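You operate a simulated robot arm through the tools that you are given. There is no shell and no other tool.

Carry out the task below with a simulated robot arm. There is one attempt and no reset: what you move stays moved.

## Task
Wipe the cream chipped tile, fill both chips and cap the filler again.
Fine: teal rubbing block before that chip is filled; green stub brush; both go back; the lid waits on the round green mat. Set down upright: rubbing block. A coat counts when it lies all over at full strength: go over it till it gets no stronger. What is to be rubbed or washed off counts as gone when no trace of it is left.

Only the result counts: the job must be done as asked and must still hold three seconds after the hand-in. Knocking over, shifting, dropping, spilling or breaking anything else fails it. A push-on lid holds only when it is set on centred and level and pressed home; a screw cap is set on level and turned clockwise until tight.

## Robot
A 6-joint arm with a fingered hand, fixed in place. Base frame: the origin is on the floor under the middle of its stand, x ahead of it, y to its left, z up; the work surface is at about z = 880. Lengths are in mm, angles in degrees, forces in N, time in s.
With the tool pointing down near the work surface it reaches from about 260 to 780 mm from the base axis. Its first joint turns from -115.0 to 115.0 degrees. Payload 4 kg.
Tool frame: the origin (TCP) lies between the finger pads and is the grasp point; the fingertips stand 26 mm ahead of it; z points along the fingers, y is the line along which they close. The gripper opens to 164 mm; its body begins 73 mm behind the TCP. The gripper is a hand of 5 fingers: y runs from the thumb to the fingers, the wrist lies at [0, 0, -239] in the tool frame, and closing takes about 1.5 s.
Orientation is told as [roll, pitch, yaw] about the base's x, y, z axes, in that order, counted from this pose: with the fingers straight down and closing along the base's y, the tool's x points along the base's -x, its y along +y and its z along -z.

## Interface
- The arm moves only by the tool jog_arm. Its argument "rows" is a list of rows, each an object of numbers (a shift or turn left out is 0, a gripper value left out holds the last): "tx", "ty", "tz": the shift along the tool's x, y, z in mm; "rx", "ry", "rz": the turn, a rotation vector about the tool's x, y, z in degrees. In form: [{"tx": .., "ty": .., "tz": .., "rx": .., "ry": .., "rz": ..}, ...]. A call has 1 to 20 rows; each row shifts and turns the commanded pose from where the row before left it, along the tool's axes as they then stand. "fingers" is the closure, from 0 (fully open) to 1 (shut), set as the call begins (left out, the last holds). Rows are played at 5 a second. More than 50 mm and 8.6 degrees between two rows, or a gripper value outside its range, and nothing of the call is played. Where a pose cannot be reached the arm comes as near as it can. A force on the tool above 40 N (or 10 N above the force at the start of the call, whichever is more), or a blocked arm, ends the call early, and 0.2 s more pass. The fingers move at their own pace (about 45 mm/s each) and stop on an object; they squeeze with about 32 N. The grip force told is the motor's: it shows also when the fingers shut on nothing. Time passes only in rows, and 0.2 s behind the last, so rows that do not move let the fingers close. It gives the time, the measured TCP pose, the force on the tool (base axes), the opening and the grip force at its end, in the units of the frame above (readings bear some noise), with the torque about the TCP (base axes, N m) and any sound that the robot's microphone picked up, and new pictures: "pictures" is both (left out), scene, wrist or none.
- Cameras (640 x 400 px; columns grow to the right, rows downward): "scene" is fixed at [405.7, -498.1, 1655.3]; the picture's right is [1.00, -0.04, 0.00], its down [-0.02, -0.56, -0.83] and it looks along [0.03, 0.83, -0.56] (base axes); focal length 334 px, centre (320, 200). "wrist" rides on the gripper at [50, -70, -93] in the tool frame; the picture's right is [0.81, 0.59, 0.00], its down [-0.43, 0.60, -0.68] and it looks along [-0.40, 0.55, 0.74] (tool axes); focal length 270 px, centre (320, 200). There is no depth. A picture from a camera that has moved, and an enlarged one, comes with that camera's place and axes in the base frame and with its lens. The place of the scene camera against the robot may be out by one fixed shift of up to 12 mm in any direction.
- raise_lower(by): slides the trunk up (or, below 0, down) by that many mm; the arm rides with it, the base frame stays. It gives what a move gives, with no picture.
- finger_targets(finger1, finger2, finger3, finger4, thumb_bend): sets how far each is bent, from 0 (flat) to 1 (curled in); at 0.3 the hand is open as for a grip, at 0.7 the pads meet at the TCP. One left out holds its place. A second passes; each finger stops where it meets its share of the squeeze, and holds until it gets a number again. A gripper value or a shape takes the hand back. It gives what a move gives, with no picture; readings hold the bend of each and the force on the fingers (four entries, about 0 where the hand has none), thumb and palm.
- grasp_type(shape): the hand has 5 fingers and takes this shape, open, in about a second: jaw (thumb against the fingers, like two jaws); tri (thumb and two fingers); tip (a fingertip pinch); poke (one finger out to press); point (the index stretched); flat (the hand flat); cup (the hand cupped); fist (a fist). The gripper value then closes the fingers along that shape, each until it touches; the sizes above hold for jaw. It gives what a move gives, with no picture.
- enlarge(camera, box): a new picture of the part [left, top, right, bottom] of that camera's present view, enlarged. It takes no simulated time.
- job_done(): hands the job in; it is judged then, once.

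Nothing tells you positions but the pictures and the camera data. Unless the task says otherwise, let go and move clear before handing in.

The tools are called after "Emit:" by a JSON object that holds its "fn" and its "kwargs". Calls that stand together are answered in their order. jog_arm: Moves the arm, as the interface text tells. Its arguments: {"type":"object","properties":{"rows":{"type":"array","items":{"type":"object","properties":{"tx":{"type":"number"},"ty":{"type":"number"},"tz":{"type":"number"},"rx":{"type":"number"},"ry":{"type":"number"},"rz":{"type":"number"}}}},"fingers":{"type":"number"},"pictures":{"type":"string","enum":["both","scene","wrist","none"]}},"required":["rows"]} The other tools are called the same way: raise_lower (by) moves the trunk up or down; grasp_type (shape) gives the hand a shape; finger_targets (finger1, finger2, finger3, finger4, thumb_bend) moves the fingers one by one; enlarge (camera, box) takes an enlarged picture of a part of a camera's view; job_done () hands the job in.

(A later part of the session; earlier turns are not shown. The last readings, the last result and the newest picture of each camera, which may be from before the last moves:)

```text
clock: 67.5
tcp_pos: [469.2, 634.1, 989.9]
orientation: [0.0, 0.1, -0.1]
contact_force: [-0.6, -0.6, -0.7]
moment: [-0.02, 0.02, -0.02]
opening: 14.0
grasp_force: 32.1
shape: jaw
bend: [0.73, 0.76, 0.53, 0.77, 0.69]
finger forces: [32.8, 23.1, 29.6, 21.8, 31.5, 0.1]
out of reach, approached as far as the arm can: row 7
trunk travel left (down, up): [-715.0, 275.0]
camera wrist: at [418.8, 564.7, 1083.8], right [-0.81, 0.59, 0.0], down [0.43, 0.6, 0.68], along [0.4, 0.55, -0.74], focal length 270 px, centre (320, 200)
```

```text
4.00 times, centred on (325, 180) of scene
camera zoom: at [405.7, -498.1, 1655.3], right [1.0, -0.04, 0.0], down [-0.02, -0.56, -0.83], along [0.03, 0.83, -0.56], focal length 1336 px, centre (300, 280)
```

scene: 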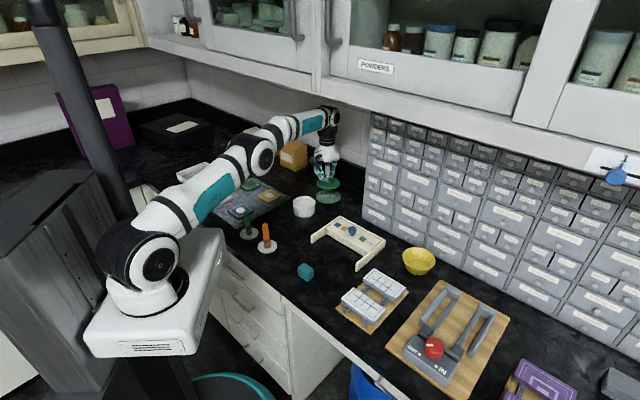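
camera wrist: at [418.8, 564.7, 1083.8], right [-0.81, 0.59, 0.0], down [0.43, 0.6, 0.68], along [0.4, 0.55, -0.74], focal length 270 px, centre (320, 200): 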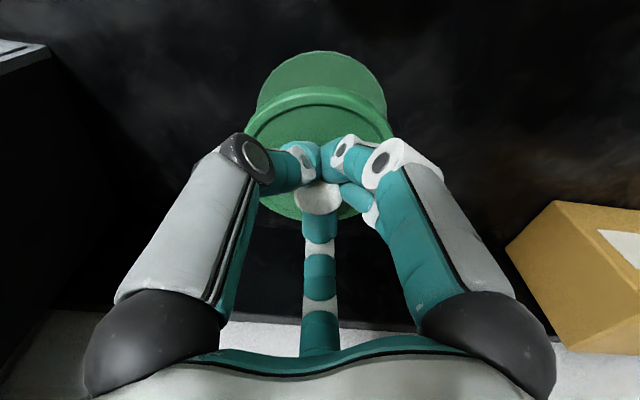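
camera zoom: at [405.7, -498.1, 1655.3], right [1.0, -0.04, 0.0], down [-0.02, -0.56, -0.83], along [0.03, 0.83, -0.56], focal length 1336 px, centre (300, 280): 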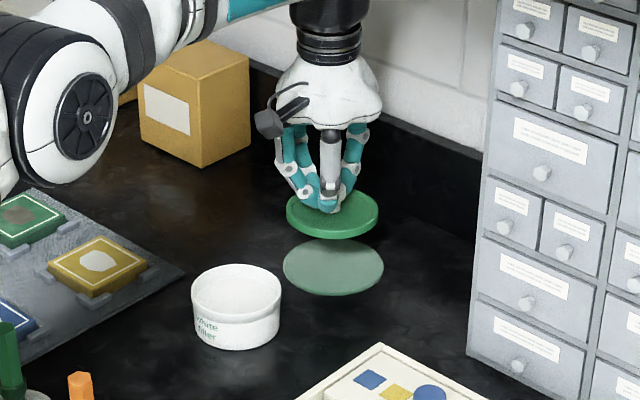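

The lid is now within about 10 mm of the mat centre. I'll lower it gently onto the mat and feel for contact.

Emit:
{"fn": "jog_arm", "kwargs": {"rows": [{"tz": 20}, {"tz": 20}, {"tz": 8}, {}]}}

Emit:
{"fn": "enlarge", "kwargs": {"camera": "scene", "box": [285, 150, 365, 220]}}

```text
clock: 68.5
tcp_pos: [470.5, 634.0, 942.7]
orientation: [-0.1, 0.0, 0.1]
contact_force: [0.5, 0.5, 0.2]
moment: [-0.02, 0.02, 0.01]
opening: 14.1
grasp_force: 32.0
shape: jaw
bend: [0.73, 0.76, 0.53, 0.77, 0.69]
finger forces: [32.8, 23.0, 29.5, 21.8, 31.6, 0.1]
trunk travel left (down, up): [-715.0, 275.0]
camera wrist: at [419.3, 565.3, 1036.5], right [-0.81, 0.59, 0.0], down [0.43, 0.6, 0.68], along [0.4, 0.55, -0.74], focal length 270 px, centre (320, 200)
```

scene: 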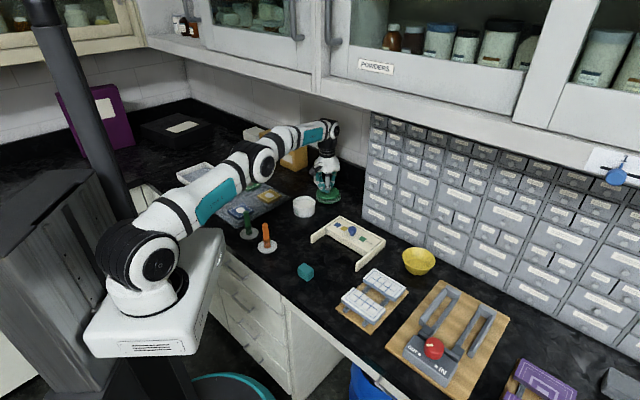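
wrist: 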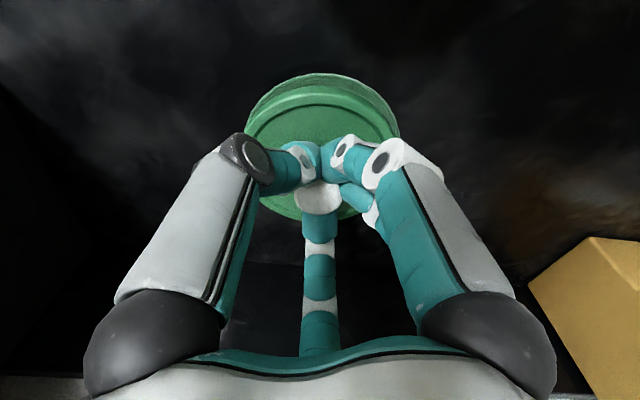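

```text
5.71 times, centred on (325, 185) of scene
camera zoom: at [405.7, -498.1, 1655.3], right [1.0, -0.04, 0.0], down [-0.02, -0.56, -0.83], along [0.03, 0.83, -0.56], focal length 1909 px, centre (291, 286)
```

zoom: 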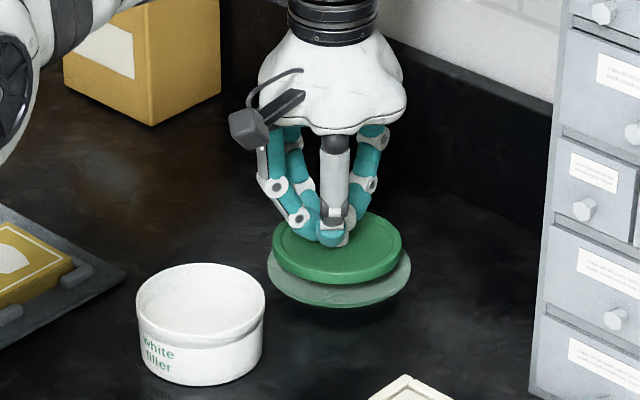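

The lid is nearly over the mat. Lowering the rest in small steps.

Emit:
{"fn": "jog_arm", "kwargs": {"rows": [{"tz": 6}, {"tz": 4}, {"tz": 2}, {}], "pictures": "none"}}

Emit:
{"fn": "jog_arm", "kwargs": {"rows": [{"tz": 2}, {}], "pictures": "none"}}

```text
clock: 69.5
tcp_pos: [469.3, 633.9, 930.3]
orientation: [-0.1, 0.0, 0.0]
contact_force: [0.1, 0.2, 0.2]
moment: [-0.01, -0.01, 0.0]
opening: 13.9
grasp_force: 32.3
shape: jaw
bend: [0.73, 0.76, 0.53, 0.77, 0.69]
finger forces: [32.8, 23.0, 29.6, 21.9, 31.5, 0.0]
trunk travel left (down, up): [-715.0, 275.0]
```

```text
clock: 70.1
tcp_pos: [468.9, 634.4, 926.7]
orientation: [0.0, 0.0, 0.0]
contact_force: [-0.2, 0.9, -0.4]
moment: [0.01, 0.02, 0.04]
opening: 14.0
grasp_force: 31.9
shape: jaw
bend: [0.73, 0.76, 0.53, 0.77, 0.69]
finger forces: [32.8, 23.0, 29.6, 22.0, 31.5, 0.1]
trunk travel left (down, up): [-715.0, 275.0]
```

Emit:
{"fn": "jog_arm", "kwargs": {"rows": [{"tz": 2}, {}], "pictures": "none"}}

Emit:
{"fn": "enlarge", "kwargs": {"camera": "scene", "box": [285, 150, 365, 220]}}

```text
clock: 70.7
tcp_pos: [469.0, 634.2, 926.9]
orientation: [0.0, 0.0, 0.0]
contact_force: [0.0, -0.7, 0.7]
moment: [0.09, -0.05, 0.0]
opening: 14.1
grasp_force: 32.1
shape: jaw
bend: [0.73, 0.76, 0.53, 0.77, 0.69]
finger forces: [32.7, 23.0, 30.5, 22.2, 31.6, 0.0]
trunk travel left (down, up): [-715.0, 275.0]
```

```text
5.71 times, centred on (325, 185) of scene
camera zoom: at [405.7, -498.1, 1655.3], right [1.0, -0.04, 0.0], down [-0.02, -0.56, -0.83], along [0.03, 0.83, -0.56], focal length 1909 px, centre (291, 286)
```

zoom: 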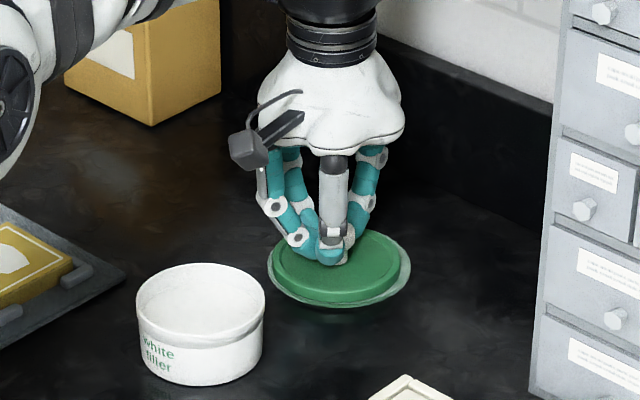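

Contact is just beginning. One more millimetre.

Emit:
{"fn": "jog_arm", "kwargs": {"rows": [{"tz": 1}, {}], "pictures": "none"}}

```text
clock: 71.3
tcp_pos: [468.5, 634.5, 925.7]
orientation: [-0.1, 0.0, 0.0]
contact_force: [1.0, -0.1, 2.8]
moment: [0.13, -0.1, 0.01]
opening: 14.0
grasp_force: 32.0
shape: jaw
bend: [0.73, 0.76, 0.53, 0.77, 0.69]
finger forces: [32.6, 23.2, 31.9, 22.5, 32.7, 0.0]
trunk travel left (down, up): [-715.0, 275.0]
```

The lid is resting on the mat. Opening the hand.

Emit:
{"fn": "jog_arm", "kwargs": {"rows": [{}, {}, {}, {}, {}, {}], "fingers": 0.4}}

Emit:
{"fn": "enlarge", "kwargs": {"camera": "scene", "box": [285, 150, 365, 220]}}

```text
clock: 72.7
tcp_pos: [467.8, 633.9, 925.7]
orientation: [-0.1, -0.1, 0.1]
contact_force: [0.1, 0.6, 0.8]
moment: [0.0, 0.03, 0.0]
opening: 97.9
grasp_force: 0.0
shape: jaw
bend: [0.33, 0.33, 0.33, 0.33, 0.7]
finger forces: [0.0, 0.1, 0.0, 0.1, 0.0, 0.0]
trunk travel left (down, up): [-715.0, 275.0]
camera wrist: at [418.1, 565.4, 1019.5], right [-0.81, 0.59, 0.0], down [0.43, 0.6, 0.68], along [0.4, 0.55, -0.74], focal length 270 px, centre (320, 200)
```

scene: 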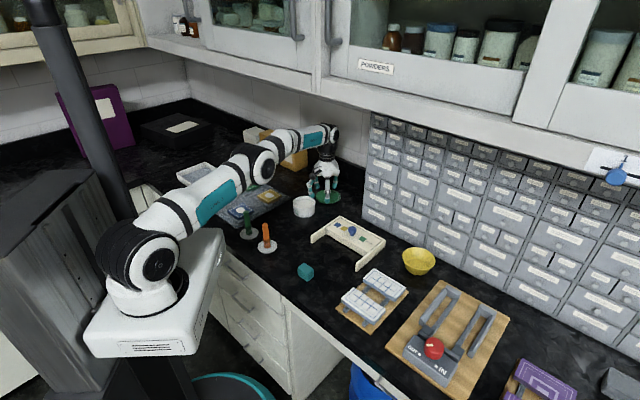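
wrist: 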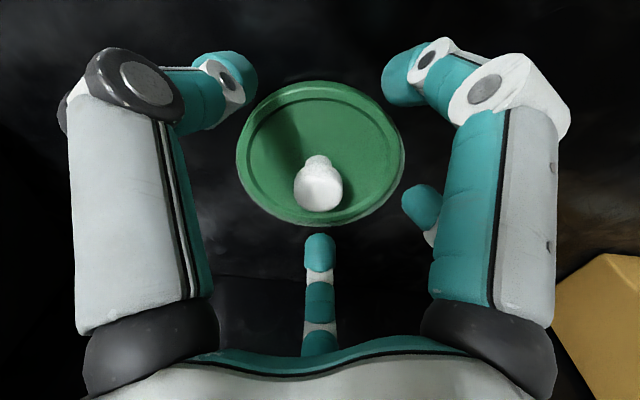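

```text
5.71 times, centred on (325, 185) of scene
camera zoom: at [405.7, -498.1, 1655.3], right [1.0, -0.04, 0.0], down [-0.02, -0.56, -0.83], along [0.03, 0.83, -0.56], focal length 1909 px, centre (291, 286)
```

zoom: 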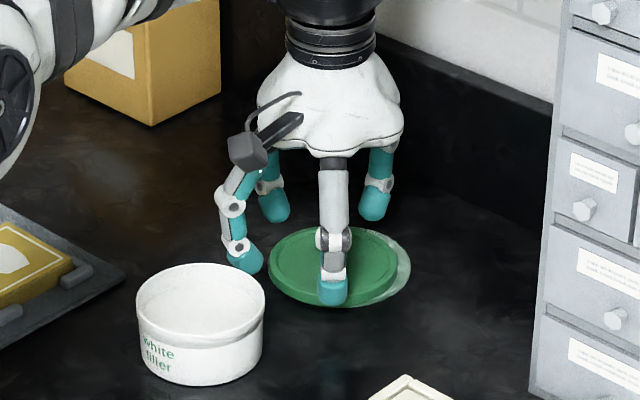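

The lid lies flat on the mat. I'll rise and check how well it sits.

Emit:
{"fn": "jog_arm", "kwargs": {"rows": [{"tz": -10}, {"tz": -25}, {"tz": -25, "tx": 10, "ty": -20}, {"tx": 15, "ty": -30}, {"tx": 15, "ty": -30}, {}]}}

Emit:
{"fn": "enlarge", "kwargs": {"camera": "wrist", "box": [200, 60, 440, 260]}}

Emit:
{"fn": "enlarge", "kwargs": {"camera": "scene", "box": [285, 150, 365, 220]}}

```text
clock: 74.1
tcp_pos: [430.1, 555.7, 985.0]
orientation: [-0.1, 0.0, 0.0]
contact_force: [-0.9, 0.0, -0.4]
moment: [0.03, 0.01, 0.05]
opening: 97.9
grasp_force: 0.0
shape: jaw
bend: [0.33, 0.33, 0.33, 0.33, 0.7]
finger forces: [0.0, 0.1, 0.0, 0.0, 0.0, 0.0]
trunk travel left (down, up): [-715.0, 275.0]
camera wrist: at [379.8, 485.5, 1079.0], right [-0.81, 0.59, 0.0], down [0.43, 0.6, 0.68], along [0.4, 0.55, -0.74], focal length 270 px, centre (320, 200)
```

scene: 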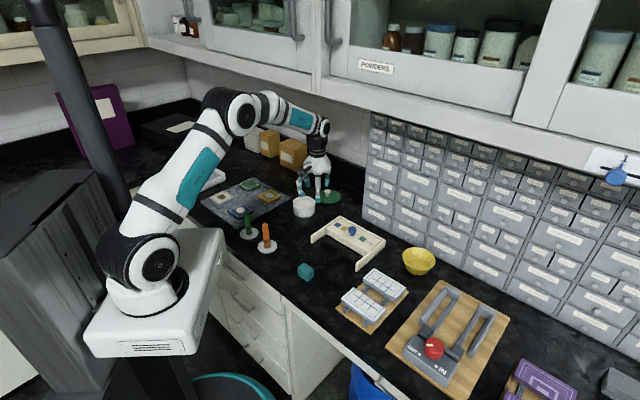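
wrist: 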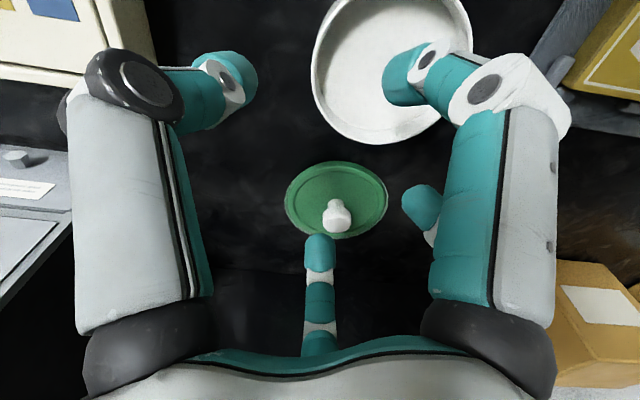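

```text
2.00 times, centred on (320, 160) of wrist
camera zoom: at [379.8, 485.5, 1079.0], right [-0.81, 0.59, 0.0], down [0.43, 0.6, 0.68], along [0.4, 0.55, -0.74], focal length 541 px, centre (320, 280)
```

zoom: 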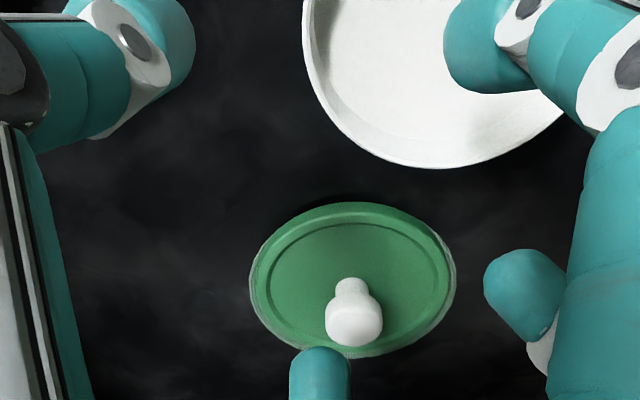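

```text
5.71 times, centred on (325, 185) of scene
camera zoom: at [405.7, -498.1, 1655.3], right [1.0, -0.04, 0.0], down [-0.02, -0.56, -0.83], along [0.03, 0.83, -0.56], focal length 1909 px, centre (291, 286)
```

zoom: 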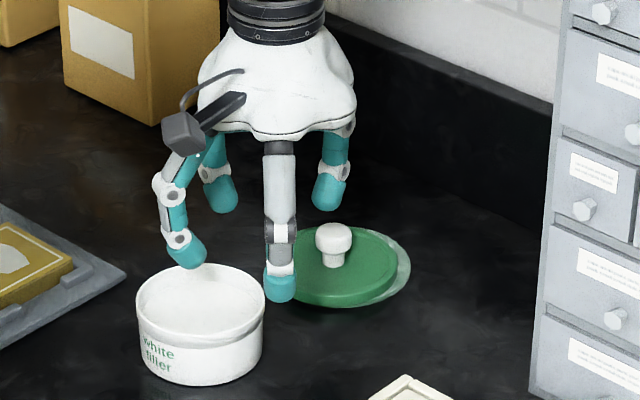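

The lid rests flat, well on the mat. Next is the green stub brush: I'll move above it.

Emit:
{"fn": "jog_arm", "kwargs": {"rows": [{"tz": -40}, {"tz": -25}, {"tx": 34.7, "ty": -19.6}, {"tx": 34.7, "ty": -19.6}, {"tx": 34.7, "ty": -19.6}, {"tx": 34.7, "ty": -19.6}, {"tx": 34.7, "ty": -19.6}, {"tx": 34.7, "ty": -19.6}, {"tx": 34.7, "ty": -19.6}, {}]}}

Emit:
{"fn": "enlarge", "kwargs": {"camera": "wrist", "box": [220, 20, 420, 220]}}

```text
clock: 76.3
tcp_pos: [185.1, 416.6, 1051.0]
orientation: [-0.1, 0.0, 0.0]
contact_force: [-0.1, -0.1, -0.4]
moment: [-0.01, -0.02, -0.01]
opening: 98.4
grasp_force: 0.1
shape: jaw
bend: [0.33, 0.33, 0.33, 0.33, 0.7]
finger forces: [0.0, 0.0, 0.1, 0.1, 0.1, 0.1]
trunk travel left (down, up): [-715.0, 275.0]
camera wrist: at [134.8, 348.4, 1145.4], right [-0.81, 0.59, 0.0], down [0.43, 0.6, 0.68], along [0.4, 0.55, -0.74], focal length 270 px, centre (320, 200)
```

scene: 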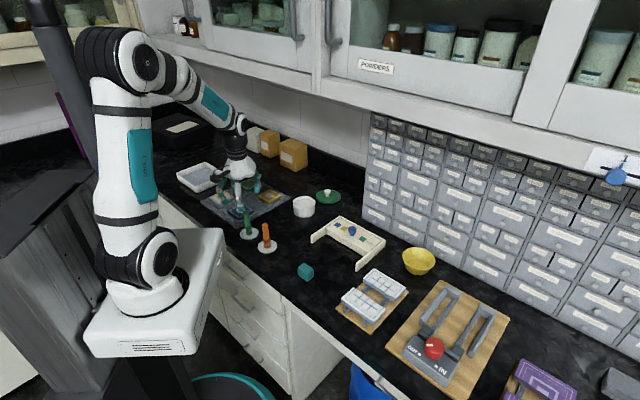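
wrist: 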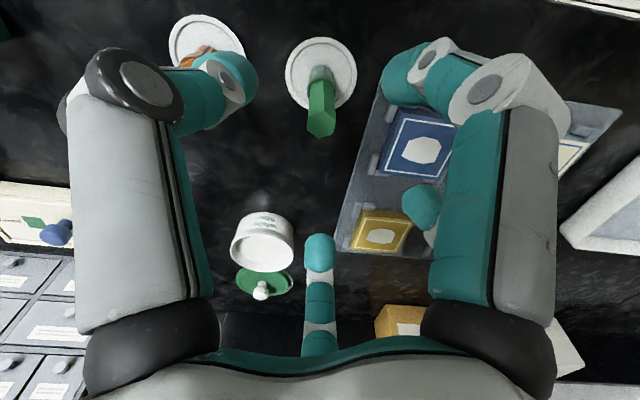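

```text
2.00 times, centred on (320, 120) of wrist
camera zoom: at [134.8, 348.4, 1145.4], right [-0.81, 0.59, 0.0], down [0.43, 0.6, 0.68], along [0.4, 0.55, -0.74], focal length 541 px, centre (320, 360)
```

zoom: 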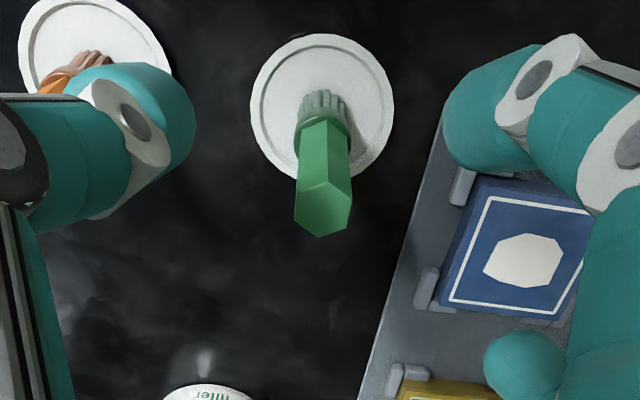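

The brush axis is at about (184.5, 417), directly under the hand. Lowering and closing on the handle.

Emit:
{"fn": "jog_arm", "kwargs": {"rows": [{"tz": 40}, {"tz": 30}, {"tz": 20}, {"tz": 6}, {}]}}

Emit:
{"fn": "enlarge", "kwargs": {"camera": "scene", "box": [200, 160, 300, 260]}}

```text
clock: 77.5
tcp_pos: [186.8, 416.4, 955.5]
orientation: [-0.1, 0.0, 0.0]
contact_force: [0.6, -0.9, -0.7]
moment: [0.02, 0.03, 0.03]
opening: 98.0
grasp_force: 0.1
shape: jaw
bend: [0.33, 0.33, 0.33, 0.33, 0.7]
finger forces: [0.0, 0.1, 0.0, 0.0, 0.1, 0.0]
trunk travel left (down, up): [-715.0, 275.0]
camera wrist: at [135.5, 347.8, 1049.3], right [-0.81, 0.59, 0.0], down [0.43, 0.6, 0.68], along [0.4, 0.55, -0.74], focal length 270 px, centre (320, 200)
```

scene: 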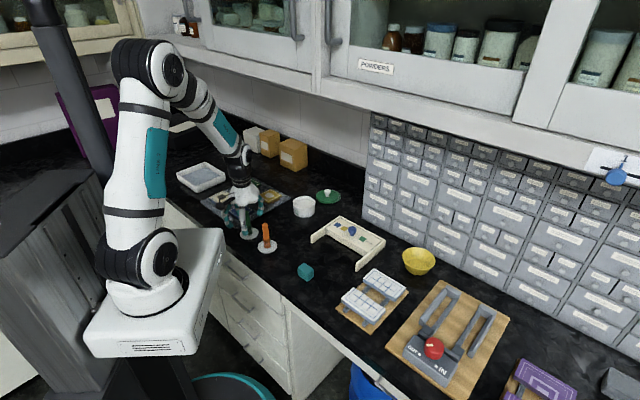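
wrist: 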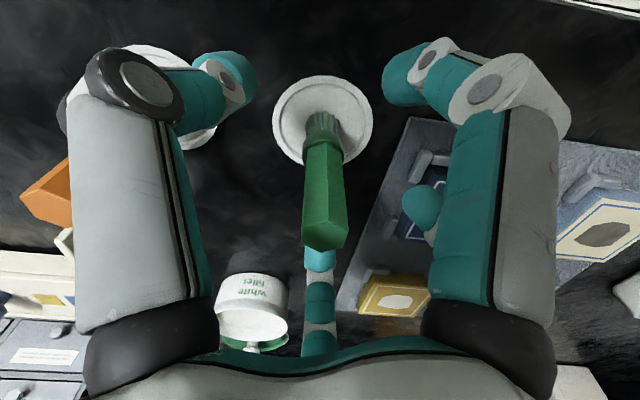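

```text
4.00 times, centred on (250, 210) of scene
camera zoom: at [405.7, -498.1, 1655.3], right [1.0, -0.04, 0.0], down [-0.02, -0.56, -0.83], along [0.03, 0.83, -0.56], focal length 1336 px, centre (600, 160)
```

zoom: 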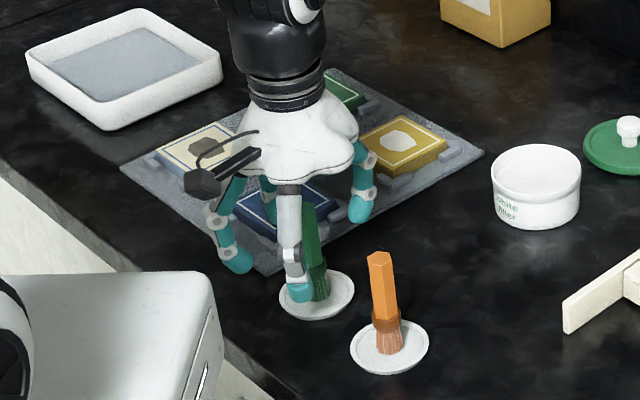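

Fingers are around the handle. Closing.

Emit:
{"fn": "jog_arm", "kwargs": {"rows": [{}, {}, {}, {}, {}, {}, {}, {}, {}], "fingers": 1.0}}

Emit:
{"fn": "enlarge", "kwargs": {"camera": "scene", "box": [200, 160, 300, 260]}}

```text
clock: 79.5
tcp_pos: [186.8, 415.9, 955.1]
orientation: [-0.1, 0.1, 0.0]
contact_force: [-1.0, 0.0, 0.4]
moment: [-0.04, 0.01, 0.0]
opening: 18.2
grasp_force: 31.8
shape: jaw
bend: [0.76, 0.76, 0.76, 0.76, 0.7]
finger forces: [27.6, 28.5, 28.5, 27.7, 28.5, 0.1]
trunk travel left (down, up): [-715.0, 275.0]
camera wrist: at [135.5, 347.9, 1049.5], right [-0.81, 0.59, 0.0], down [0.43, 0.6, 0.68], along [0.4, 0.55, -0.74], focal length 270 px, centre (320, 200)
```

scene: 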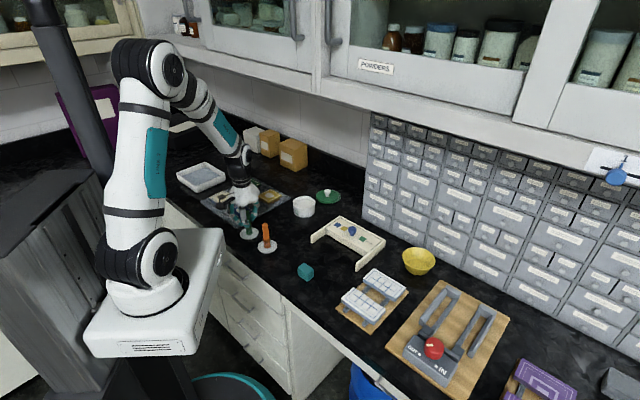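
wrist: 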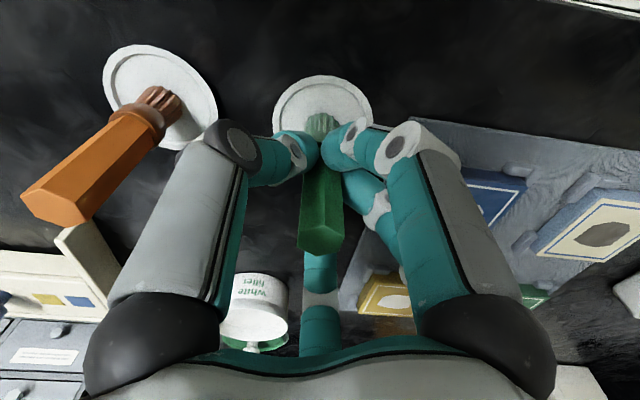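

```text
4.00 times, centred on (250, 210) of scene
camera zoom: at [405.7, -498.1, 1655.3], right [1.0, -0.04, 0.0], down [-0.02, -0.56, -0.83], along [0.03, 0.83, -0.56], focal length 1336 px, centre (600, 160)
```

zoom: 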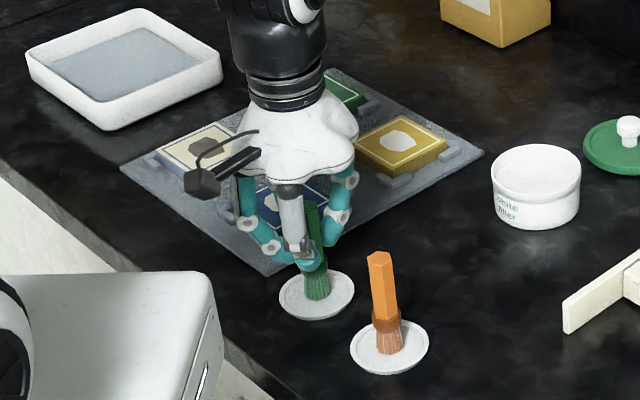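

A clean, even grip on the green handle. Recorded return pose: TCP (186, 416, 955). Lifting and carrying it over the pot.

Emit:
{"fn": "jog_arm", "kwargs": {"rows": [{"tz": -5}, {"tz": -25}, {"tz": -45}, {"tx": -37, "ty": 24.8}, {"tx": -37, "ty": 24.8}, {"tx": -37, "ty": 24.8}, {"tx": -37, "ty": 24.8}, {"tx": -38, "ty": 25}, {}]}}

Emit:
{"fn": "enlarge", "kwargs": {"camera": "wrist", "box": [200, 20, 440, 220]}}

Emit:
{"fn": "enlarge", "kwargs": {"camera": "scene", "box": [260, 140, 350, 230]}}

```text
clock: 81.5
tcp_pos: [372.0, 541.1, 1031.2]
orientation: [-0.1, 0.0, 0.0]
contact_force: [-0.4, -0.9, -0.2]
moment: [-0.03, -0.06, 0.0]
opening: 18.0
grasp_force: 32.2
shape: jaw
bend: [0.76, 0.76, 0.76, 0.76, 0.7]
finger forces: [27.8, 28.5, 28.7, 27.7, 28.3, 0.1]
trunk travel left (down, up): [-715.0, 275.0]
camera wrist: at [322.3, 472.6, 1125.0], right [-0.81, 0.59, 0.0], down [0.43, 0.6, 0.68], along [0.4, 0.55, -0.74], focal length 270 px, centre (320, 200)
```

scene: 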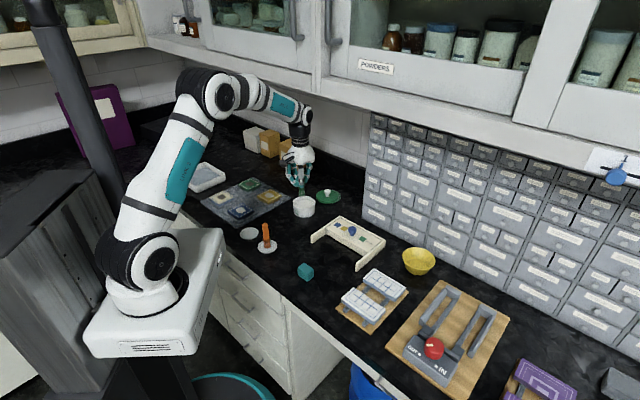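
wrist: 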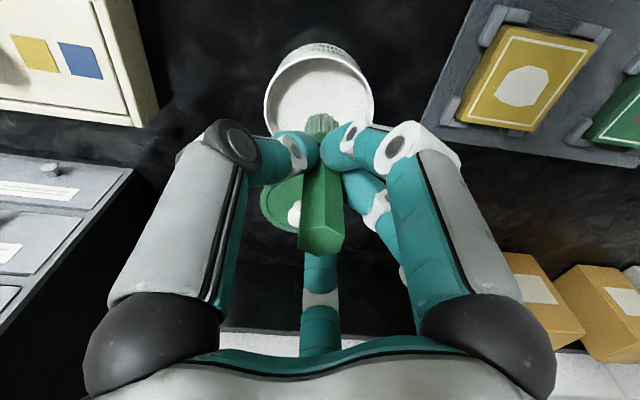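

```text
2.00 times, centred on (320, 120) of wrist
camera zoom: at [322.3, 472.6, 1125.0], right [-0.81, 0.59, 0.0], down [0.43, 0.6, 0.68], along [0.4, 0.55, -0.74], focal length 541 px, centre (320, 360)
```

zoom: 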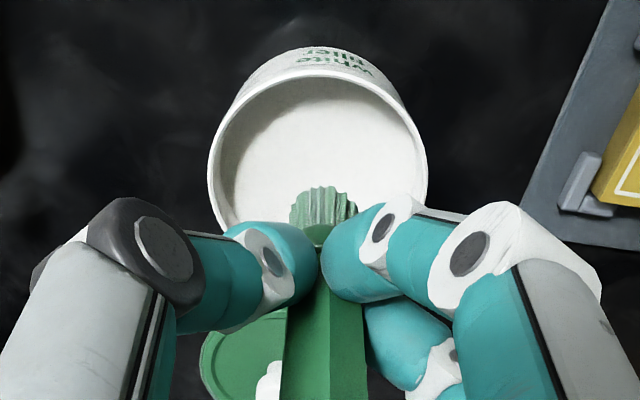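

```text
4.44 times, centred on (305, 185) of scene
camera zoom: at [405.7, -498.1, 1655.3], right [1.0, -0.04, 0.0], down [-0.02, -0.56, -0.83], along [0.03, 0.83, -0.56], focal length 1485 px, centre (387, 267)
```

zoom: 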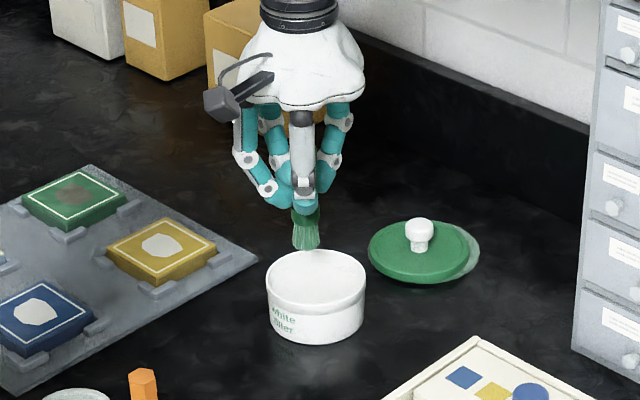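

The pot centre is (372, 539.5), right under the brush, and the white filler sits a little below the rim. Dipping the bristles gently.

Emit:
{"fn": "jog_arm", "kwargs": {"rows": [{"tz": 20}, {"tz": 15}, {"tz": 10}, {"tz": 5}, {"tz": 5}, {}]}}

Emit:
{"fn": "enlarge", "kwargs": {"camera": "wrist", "box": [200, 20, 440, 220]}}

Emit:
{"fn": "enlarge", "kwargs": {"camera": "scene", "box": [260, 140, 350, 230]}}

```text
clock: 82.9
tcp_pos: [372.7, 540.4, 979.4]
orientation: [0.2, -0.2, 0.0]
contact_force: [-0.9, 0.1, 27.2]
moment: [0.03, -0.03, 0.02]
opening: 18.7
grasp_force: 32.1
shape: jaw
bend: [0.76, 0.76, 0.76, 0.76, 0.69]
finger forces: [31.0, 32.2, 32.4, 31.2, 32.9, 0.1]
trunk travel left (down, up): [-715.0, 275.0]
camera wrist: at [321.5, 471.8, 1072.4], right [-0.81, 0.59, 0.0], down [0.43, 0.59, 0.68], along [0.4, 0.55, -0.73], focal length 270 px, centre (320, 200)
```

scene: 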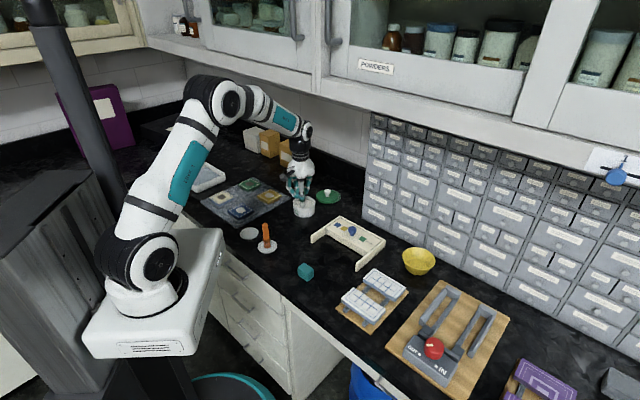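
wrist: 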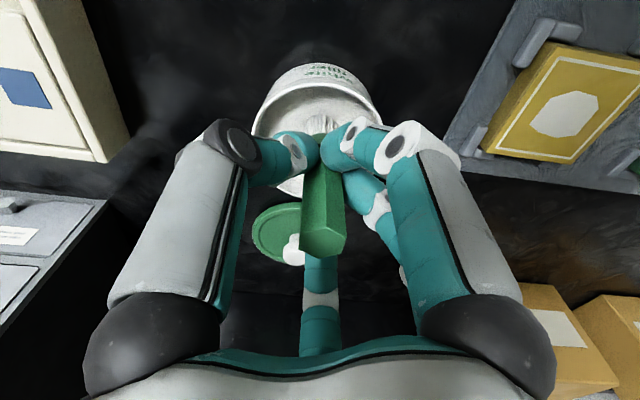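

```text
2.00 times, centred on (320, 120) of wrist
camera zoom: at [321.5, 471.8, 1072.4], right [-0.81, 0.59, 0.0], down [0.43, 0.59, 0.68], along [0.4, 0.55, -0.73], focal length 541 px, centre (320, 360)
```

zoom: 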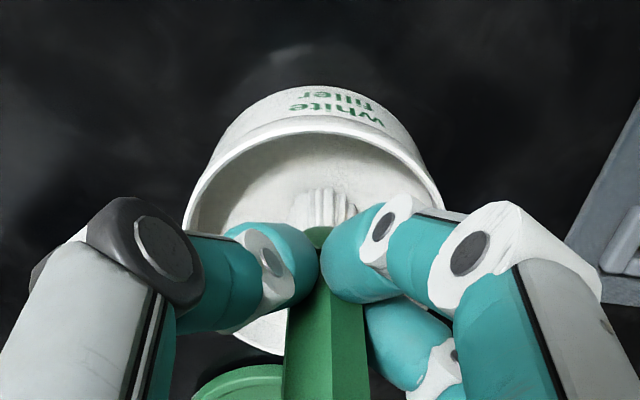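

```text
4.44 times, centred on (305, 185) of scene
camera zoom: at [405.7, -498.1, 1655.3], right [1.0, -0.04, 0.0], down [-0.02, -0.56, -0.83], along [0.03, 0.83, -0.56], focal length 1485 px, centre (387, 267)
```

zoom: 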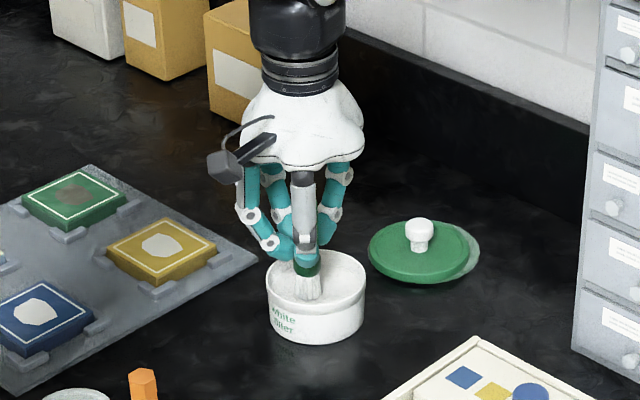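

The bristles turned white: the brush is loaded (contact reached at about TCP z 981). I'll lift out gently and check.

Emit:
{"fn": "jog_arm", "kwargs": {"rows": [{"tz": -4}, {"tz": -6}, {"tz": -20}, {"tz": -25}, {}]}}

Emit:
{"fn": "enlarge", "kwargs": {"camera": "wrist", "box": [200, 20, 440, 220]}}

Emit:
{"fn": "enlarge", "kwargs": {"camera": "scene", "box": [260, 140, 350, 230]}}

```text
clock: 84.1
tcp_pos: [371.1, 540.5, 1028.3]
orientation: [-0.1, 0.2, 0.0]
contact_force: [-0.8, 0.5, 0.2]
moment: [0.0, -0.04, 0.0]
opening: 18.8
grasp_force: 32.3
shape: jaw
bend: [0.76, 0.76, 0.76, 0.76, 0.7]
finger forces: [29.7, 30.6, 30.8, 29.9, 30.5, 0.0]
trunk travel left (down, up): [-715.0, 275.0]
camera wrist: at [322.1, 471.4, 1123.7], right [-0.81, 0.59, 0.0], down [0.43, 0.6, 0.68], along [0.4, 0.55, -0.74], focal length 270 px, centre (320, 200)
```

scene: 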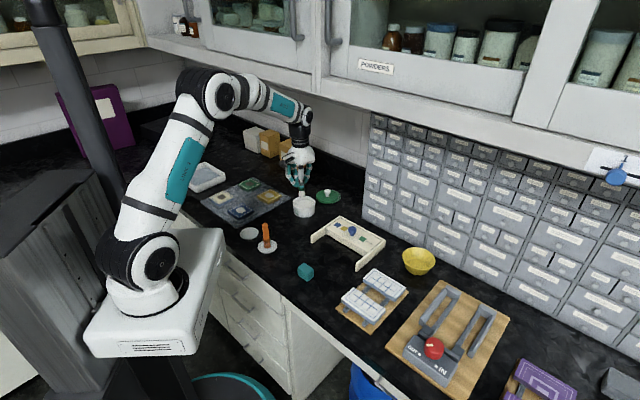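
wrist: 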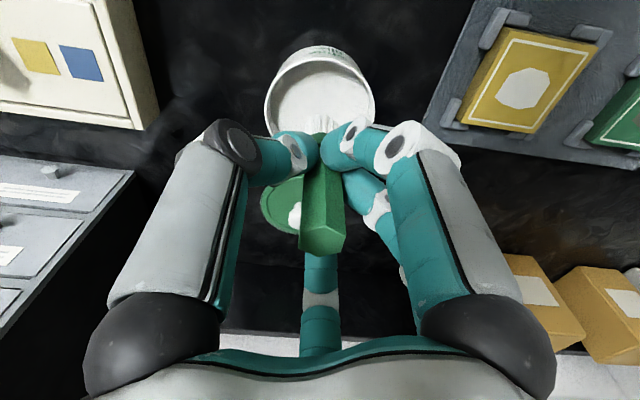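

```text
2.00 times, centred on (320, 120) of wrist
camera zoom: at [322.1, 471.4, 1123.7], right [-0.81, 0.59, 0.0], down [0.43, 0.6, 0.68], along [0.4, 0.55, -0.74], focal length 541 px, centre (320, 360)
```

zoom: 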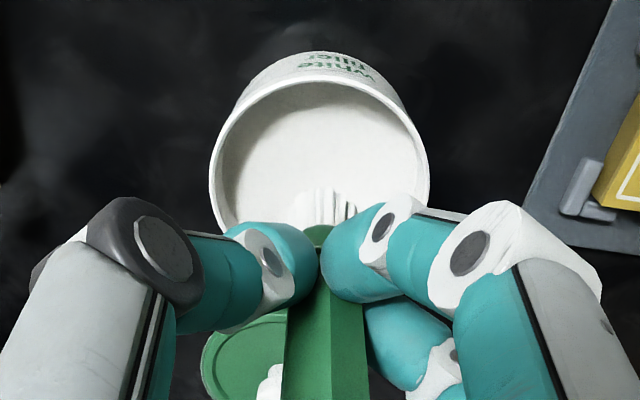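

```text
4.44 times, centred on (305, 185) of scene
camera zoom: at [405.7, -498.1, 1655.3], right [1.0, -0.04, 0.0], down [-0.02, -0.56, -0.83], along [0.03, 0.83, -0.56], focal length 1485 px, centre (387, 267)
```

zoom: 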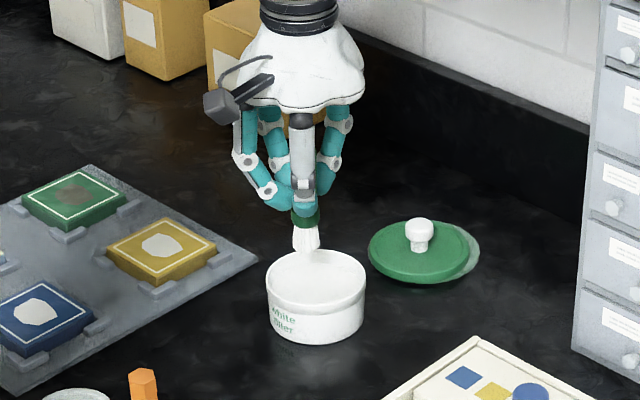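

The brush is loaded and the pot did not move. Next I carry it over the cream chip, centred at about (48, 630).

Emit:
{"fn": "jog_arm", "kwargs": {"rows": [{"tx": 40.5, "ty": 11.1}, {"tx": 40.5, "ty": 11.1}, {"tx": 40.5, "ty": 11.1}, {"tx": 40.5, "ty": 11.1}, {"tx": 40.5, "ty": 11.1}, {"tx": 40.5, "ty": 11.1}, {"tx": 40.5, "ty": 11.1}, {"tx": 39, "ty": 11.1}, {}]}}

Emit:
{"fn": "enlarge", "kwargs": {"camera": "wrist", "box": [220, 20, 420, 220]}}

Emit:
{"fn": "enlarge", "kwargs": {"camera": "scene", "box": [190, 140, 290, 220]}}

```text
clock: 86.1
tcp_pos: [51.1, 627.7, 1030.7]
orientation: [-0.1, 0.0, 0.0]
contact_force: [-0.1, 0.5, 0.6]
moment: [-0.04, -0.01, -0.03]
opening: 18.5
grasp_force: 31.7
shape: jaw
bend: [0.76, 0.76, 0.76, 0.76, 0.7]
finger forces: [29.2, 30.3, 30.5, 29.7, 29.9, 0.0]
trunk travel left (down, up): [-715.0, 275.0]
camera wrist: at [0.4, 559.3, 1124.4], right [-0.81, 0.59, 0.0], down [0.43, 0.6, 0.68], along [0.4, 0.55, -0.74], focal length 270 px, centre (320, 200)
```

scene: 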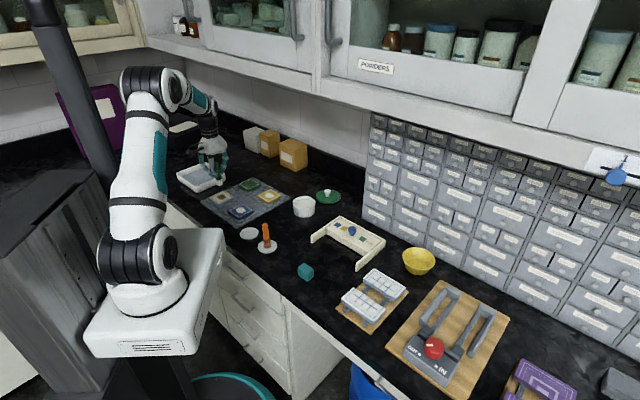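
wrist: 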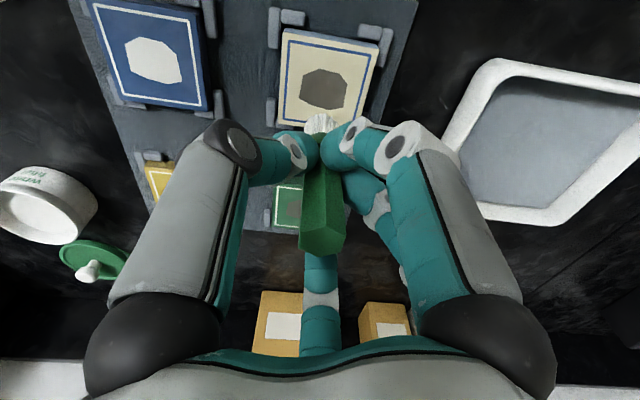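

```text
2.00 times, centred on (320, 120) of wrist
camera zoom: at [0.4, 559.3, 1124.4], right [-0.81, 0.59, 0.0], down [0.43, 0.6, 0.68], along [0.4, 0.55, -0.74], focal length 541 px, centre (320, 360)
```

zoom: 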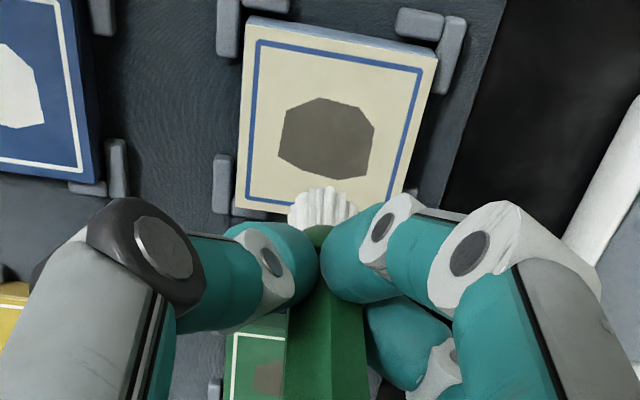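

```text
5.00 times, centred on (240, 180) of scene
camera zoom: at [405.7, -498.1, 1655.3], right [1.0, -0.04, 0.0], down [-0.02, -0.56, -0.83], along [0.03, 0.83, -0.56], focal length 1670 px, centre (720, 300)
```

zoom: 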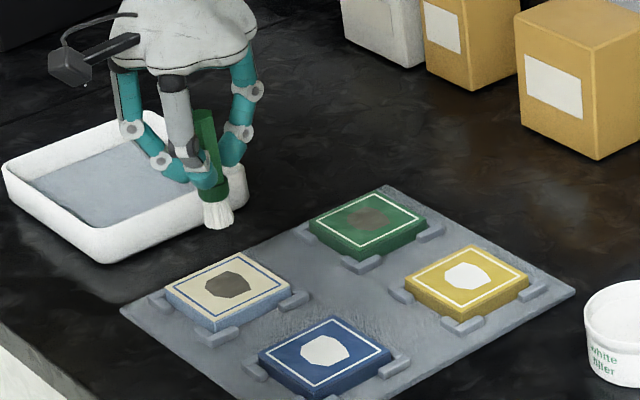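

Chip centre confirmed near (47.7, 629). Descending toward it.

Emit:
{"fn": "jog_arm", "kwargs": {"rows": [{"tx": 3, "ty": 1}, {"tz": 25}, {"tz": 18}, {"tz": 8}, {}], "pictures": "none"}}

Emit:
{"fn": "jog_arm", "kwargs": {"rows": [{"tz": 2}, {}], "pictures": "none"}}

```text
clock: 87.3
tcp_pos: [48.0, 630.2, 977.9]
orientation: [-0.1, 0.0, 0.0]
contact_force: [-0.3, -0.8, 0.1]
moment: [0.04, 0.02, 0.04]
opening: 18.5
grasp_force: 32.2
shape: jaw
bend: [0.76, 0.76, 0.76, 0.76, 0.7]
finger forces: [29.2, 30.3, 30.2, 29.6, 29.9, 0.0]
trunk travel left (down, up): [-715.0, 275.0]
```

```text
clock: 87.9
tcp_pos: [47.6, 631.6, 977.1]
orientation: [-0.2, 0.1, -0.1]
contact_force: [-0.2, 0.7, -0.5]
moment: [-0.04, -0.01, -0.01]
opening: 18.4
grasp_force: 31.9
shape: jaw
bend: [0.76, 0.76, 0.76, 0.76, 0.7]
finger forces: [29.2, 30.3, 30.2, 29.7, 29.9, 0.1]
trunk travel left (down, up): [-715.0, 275.0]
```

Emit:
{"fn": "jog_arm", "kwargs": {"rows": [{"tz": 2}, {}], "pictures": "none"}}

Emit:
{"fn": "jog_arm", "kwargs": {"rows": [{"tz": 1}, {}]}}

```text
clock: 88.5
tcp_pos: [47.9, 630.6, 975.6]
orientation: [-0.2, 0.0, 0.0]
contact_force: [-0.6, 0.1, 0.2]
moment: [0.01, 0.04, 0.01]
opening: 18.5
grasp_force: 32.3
shape: jaw
bend: [0.76, 0.76, 0.76, 0.76, 0.7]
finger forces: [29.2, 30.4, 30.3, 29.7, 29.9, 0.1]
trunk travel left (down, up): [-715.0, 275.0]
```

```text
clock: 89.1
tcp_pos: [46.5, 631.2, 973.3]
orientation: [-0.2, 0.1, -0.1]
contact_force: [0.0, -0.3, -1.1]
moment: [-0.01, -0.02, -0.01]
opening: 18.3
grasp_force: 31.8
shape: jaw
bend: [0.76, 0.76, 0.76, 0.76, 0.7]
finger forces: [29.2, 30.3, 30.2, 29.9, 29.9, 0.0]
trunk travel left (down, up): [-715.0, 275.0]
camera wrist: at [-3.3, 561.5, 1068.0], right [-0.81, 0.59, 0.0], down [0.43, 0.6, 0.68], along [0.4, 0.55, -0.74], focal length 270 px, centre (320, 200)
```

scene: 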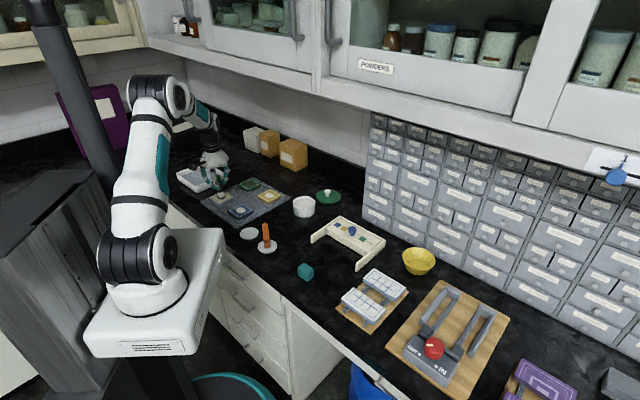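
wrist: 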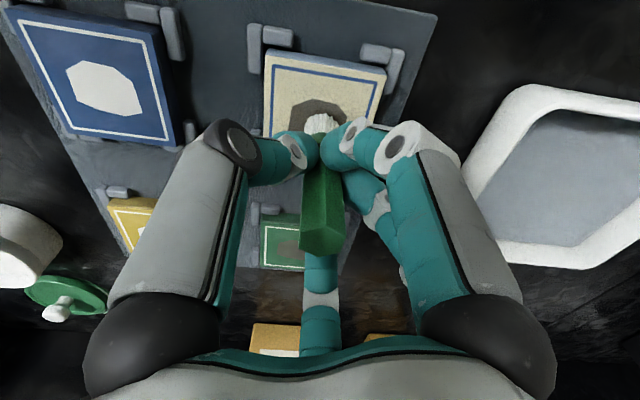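

Not touching yet; going on in 1 mm steps.

Emit:
{"fn": "jog_arm", "kwargs": {"rows": [{"tz": 1}, {}], "pictures": "none"}}

Emit:
{"fn": "jog_arm", "kwargs": {"rows": [{"tz": 1}, {}], "pictures": "none"}}

Emit:
{"fn": "jog_arm", "kwargs": {"rows": [{"tz": 1}, {}], "pictures": "none"}}

```text
clock: 89.7
tcp_pos: [46.2, 630.5, 973.4]
orientation: [0.0, 0.0, 0.0]
contact_force: [1.4, 0.0, -1.1]
moment: [-0.04, -0.03, 0.03]
opening: 18.7
grasp_force: 31.7
shape: jaw
bend: [0.76, 0.76, 0.76, 0.76, 0.7]
finger forces: [29.2, 30.3, 30.2, 29.7, 29.9, 0.1]
trunk travel left (down, up): [-715.0, 275.0]
```

```text
clock: 90.3
tcp_pos: [46.5, 630.6, 972.4]
orientation: [0.0, -0.2, 0.0]
contact_force: [0.2, 0.1, -0.9]
moment: [0.01, 0.01, -0.01]
opening: 18.3
grasp_force: 32.1
shape: jaw
bend: [0.76, 0.76, 0.76, 0.76, 0.7]
finger forces: [29.2, 30.2, 30.2, 29.7, 30.0, 0.1]
trunk travel left (down, up): [-715.0, 275.0]
```

```text
clock: 90.9
tcp_pos: [45.9, 632.4, 971.1]
orientation: [-0.2, -0.1, 0.0]
contact_force: [-0.7, -0.2, 3.6]
moment: [-0.03, 0.0, 0.01]
opening: 18.6
grasp_force: 32.1
shape: jaw
bend: [0.76, 0.76, 0.76, 0.76, 0.7]
finger forces: [29.5, 30.5, 30.4, 29.9, 30.5, 0.1]
trunk travel left (down, up): [-715.0, 275.0]
```

Contact at about 4 N. Now I'll brush back and forth across the whole chip.

Emit:
{"fn": "jog_arm", "kwargs": {"rows": [{"tx": -11.5, "tz": 0.5}, {"tx": 10.5}, {"tx": 10.5}, {"tx": 1, "ty": 7}, {"tx": -9}, {"tx": -9}, {"tx": 2, "ty": 5}, {"tx": 10}, {"tx": 4, "ty": -12}, {"ty": -7}, {"tx": -11}, {"tx": -11}, {"ty": -7}, {"tx": 8}, {"tx": 8}, {"tx": -3, "ty": 12}, {}]}}

Emit:
{"fn": "enlarge", "kwargs": {"camera": "wrist", "box": [220, 20, 420, 220]}}

Emit:
{"fn": "enlarge", "kwargs": {"camera": "scene", "box": [190, 150, 270, 220]}}

```text
clock: 94.5
tcp_pos: [45.2, 628.0, 971.1]
orientation: [-0.1, 0.0, 0.0]
contact_force: [-1.1, -7.2, 20.8]
moment: [-0.24, 0.02, 0.0]
opening: 18.6
grasp_force: 32.0
shape: jaw
bend: [0.76, 0.76, 0.76, 0.76, 0.69]
finger forces: [31.8, 30.6, 30.5, 31.8, 35.4, 0.0]
trunk travel left (down, up): [-715.0, 275.0]
camera wrist: at [-3.9, 558.9, 1065.1], right [-0.81, 0.59, 0.0], down [0.43, 0.6, 0.68], along [0.4, 0.55, -0.74], focal length 270 px, centre (320, 200)
```

scene: 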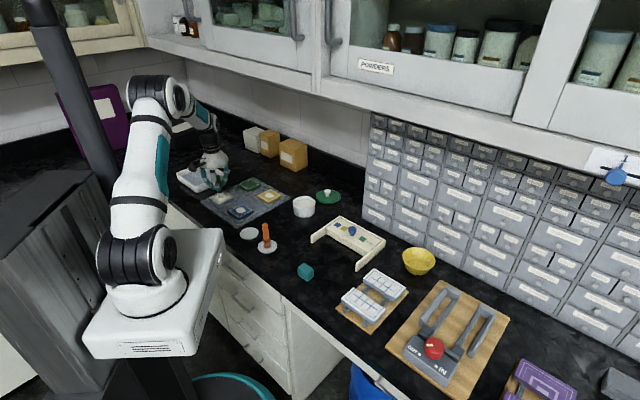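
wrist: 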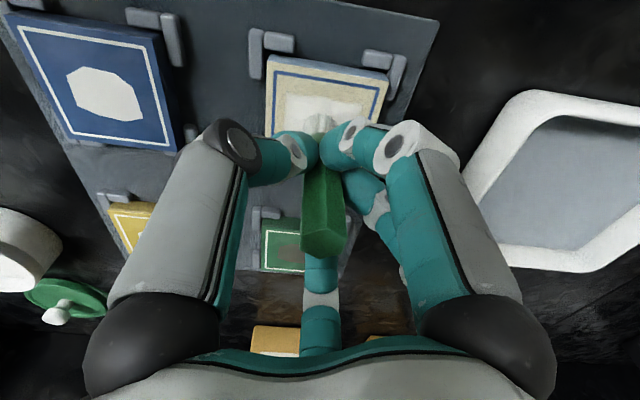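

```text
2.00 times, centred on (320, 120) of wrist
camera zoom: at [-3.9, 558.9, 1065.1], right [-0.81, 0.59, 0.0], down [0.43, 0.6, 0.68], along [0.4, 0.55, -0.74], focal length 541 px, centre (320, 360)
```

zoom: 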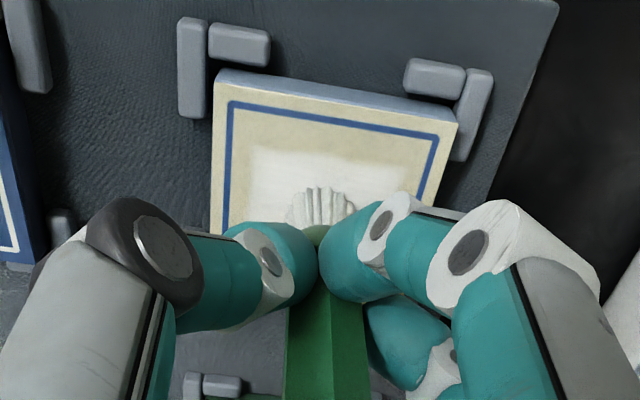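

```text
5.71 times, centred on (230, 185) of scene
camera zoom: at [405.7, -498.1, 1655.3], right [1.0, -0.04, 0.0], down [-0.02, -0.56, -0.83], along [0.03, 0.83, -0.56], focal length 1909 px, centre (834, 286)
```

zoom: 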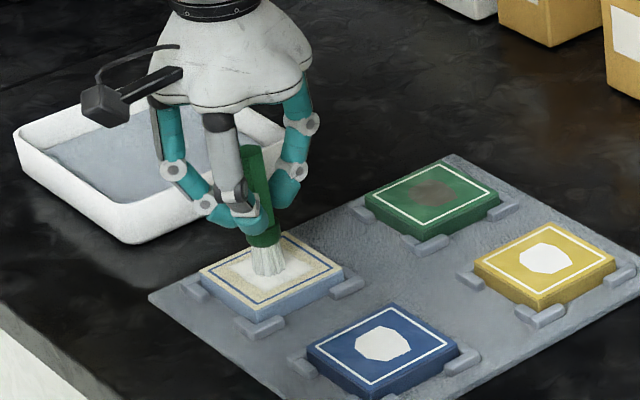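

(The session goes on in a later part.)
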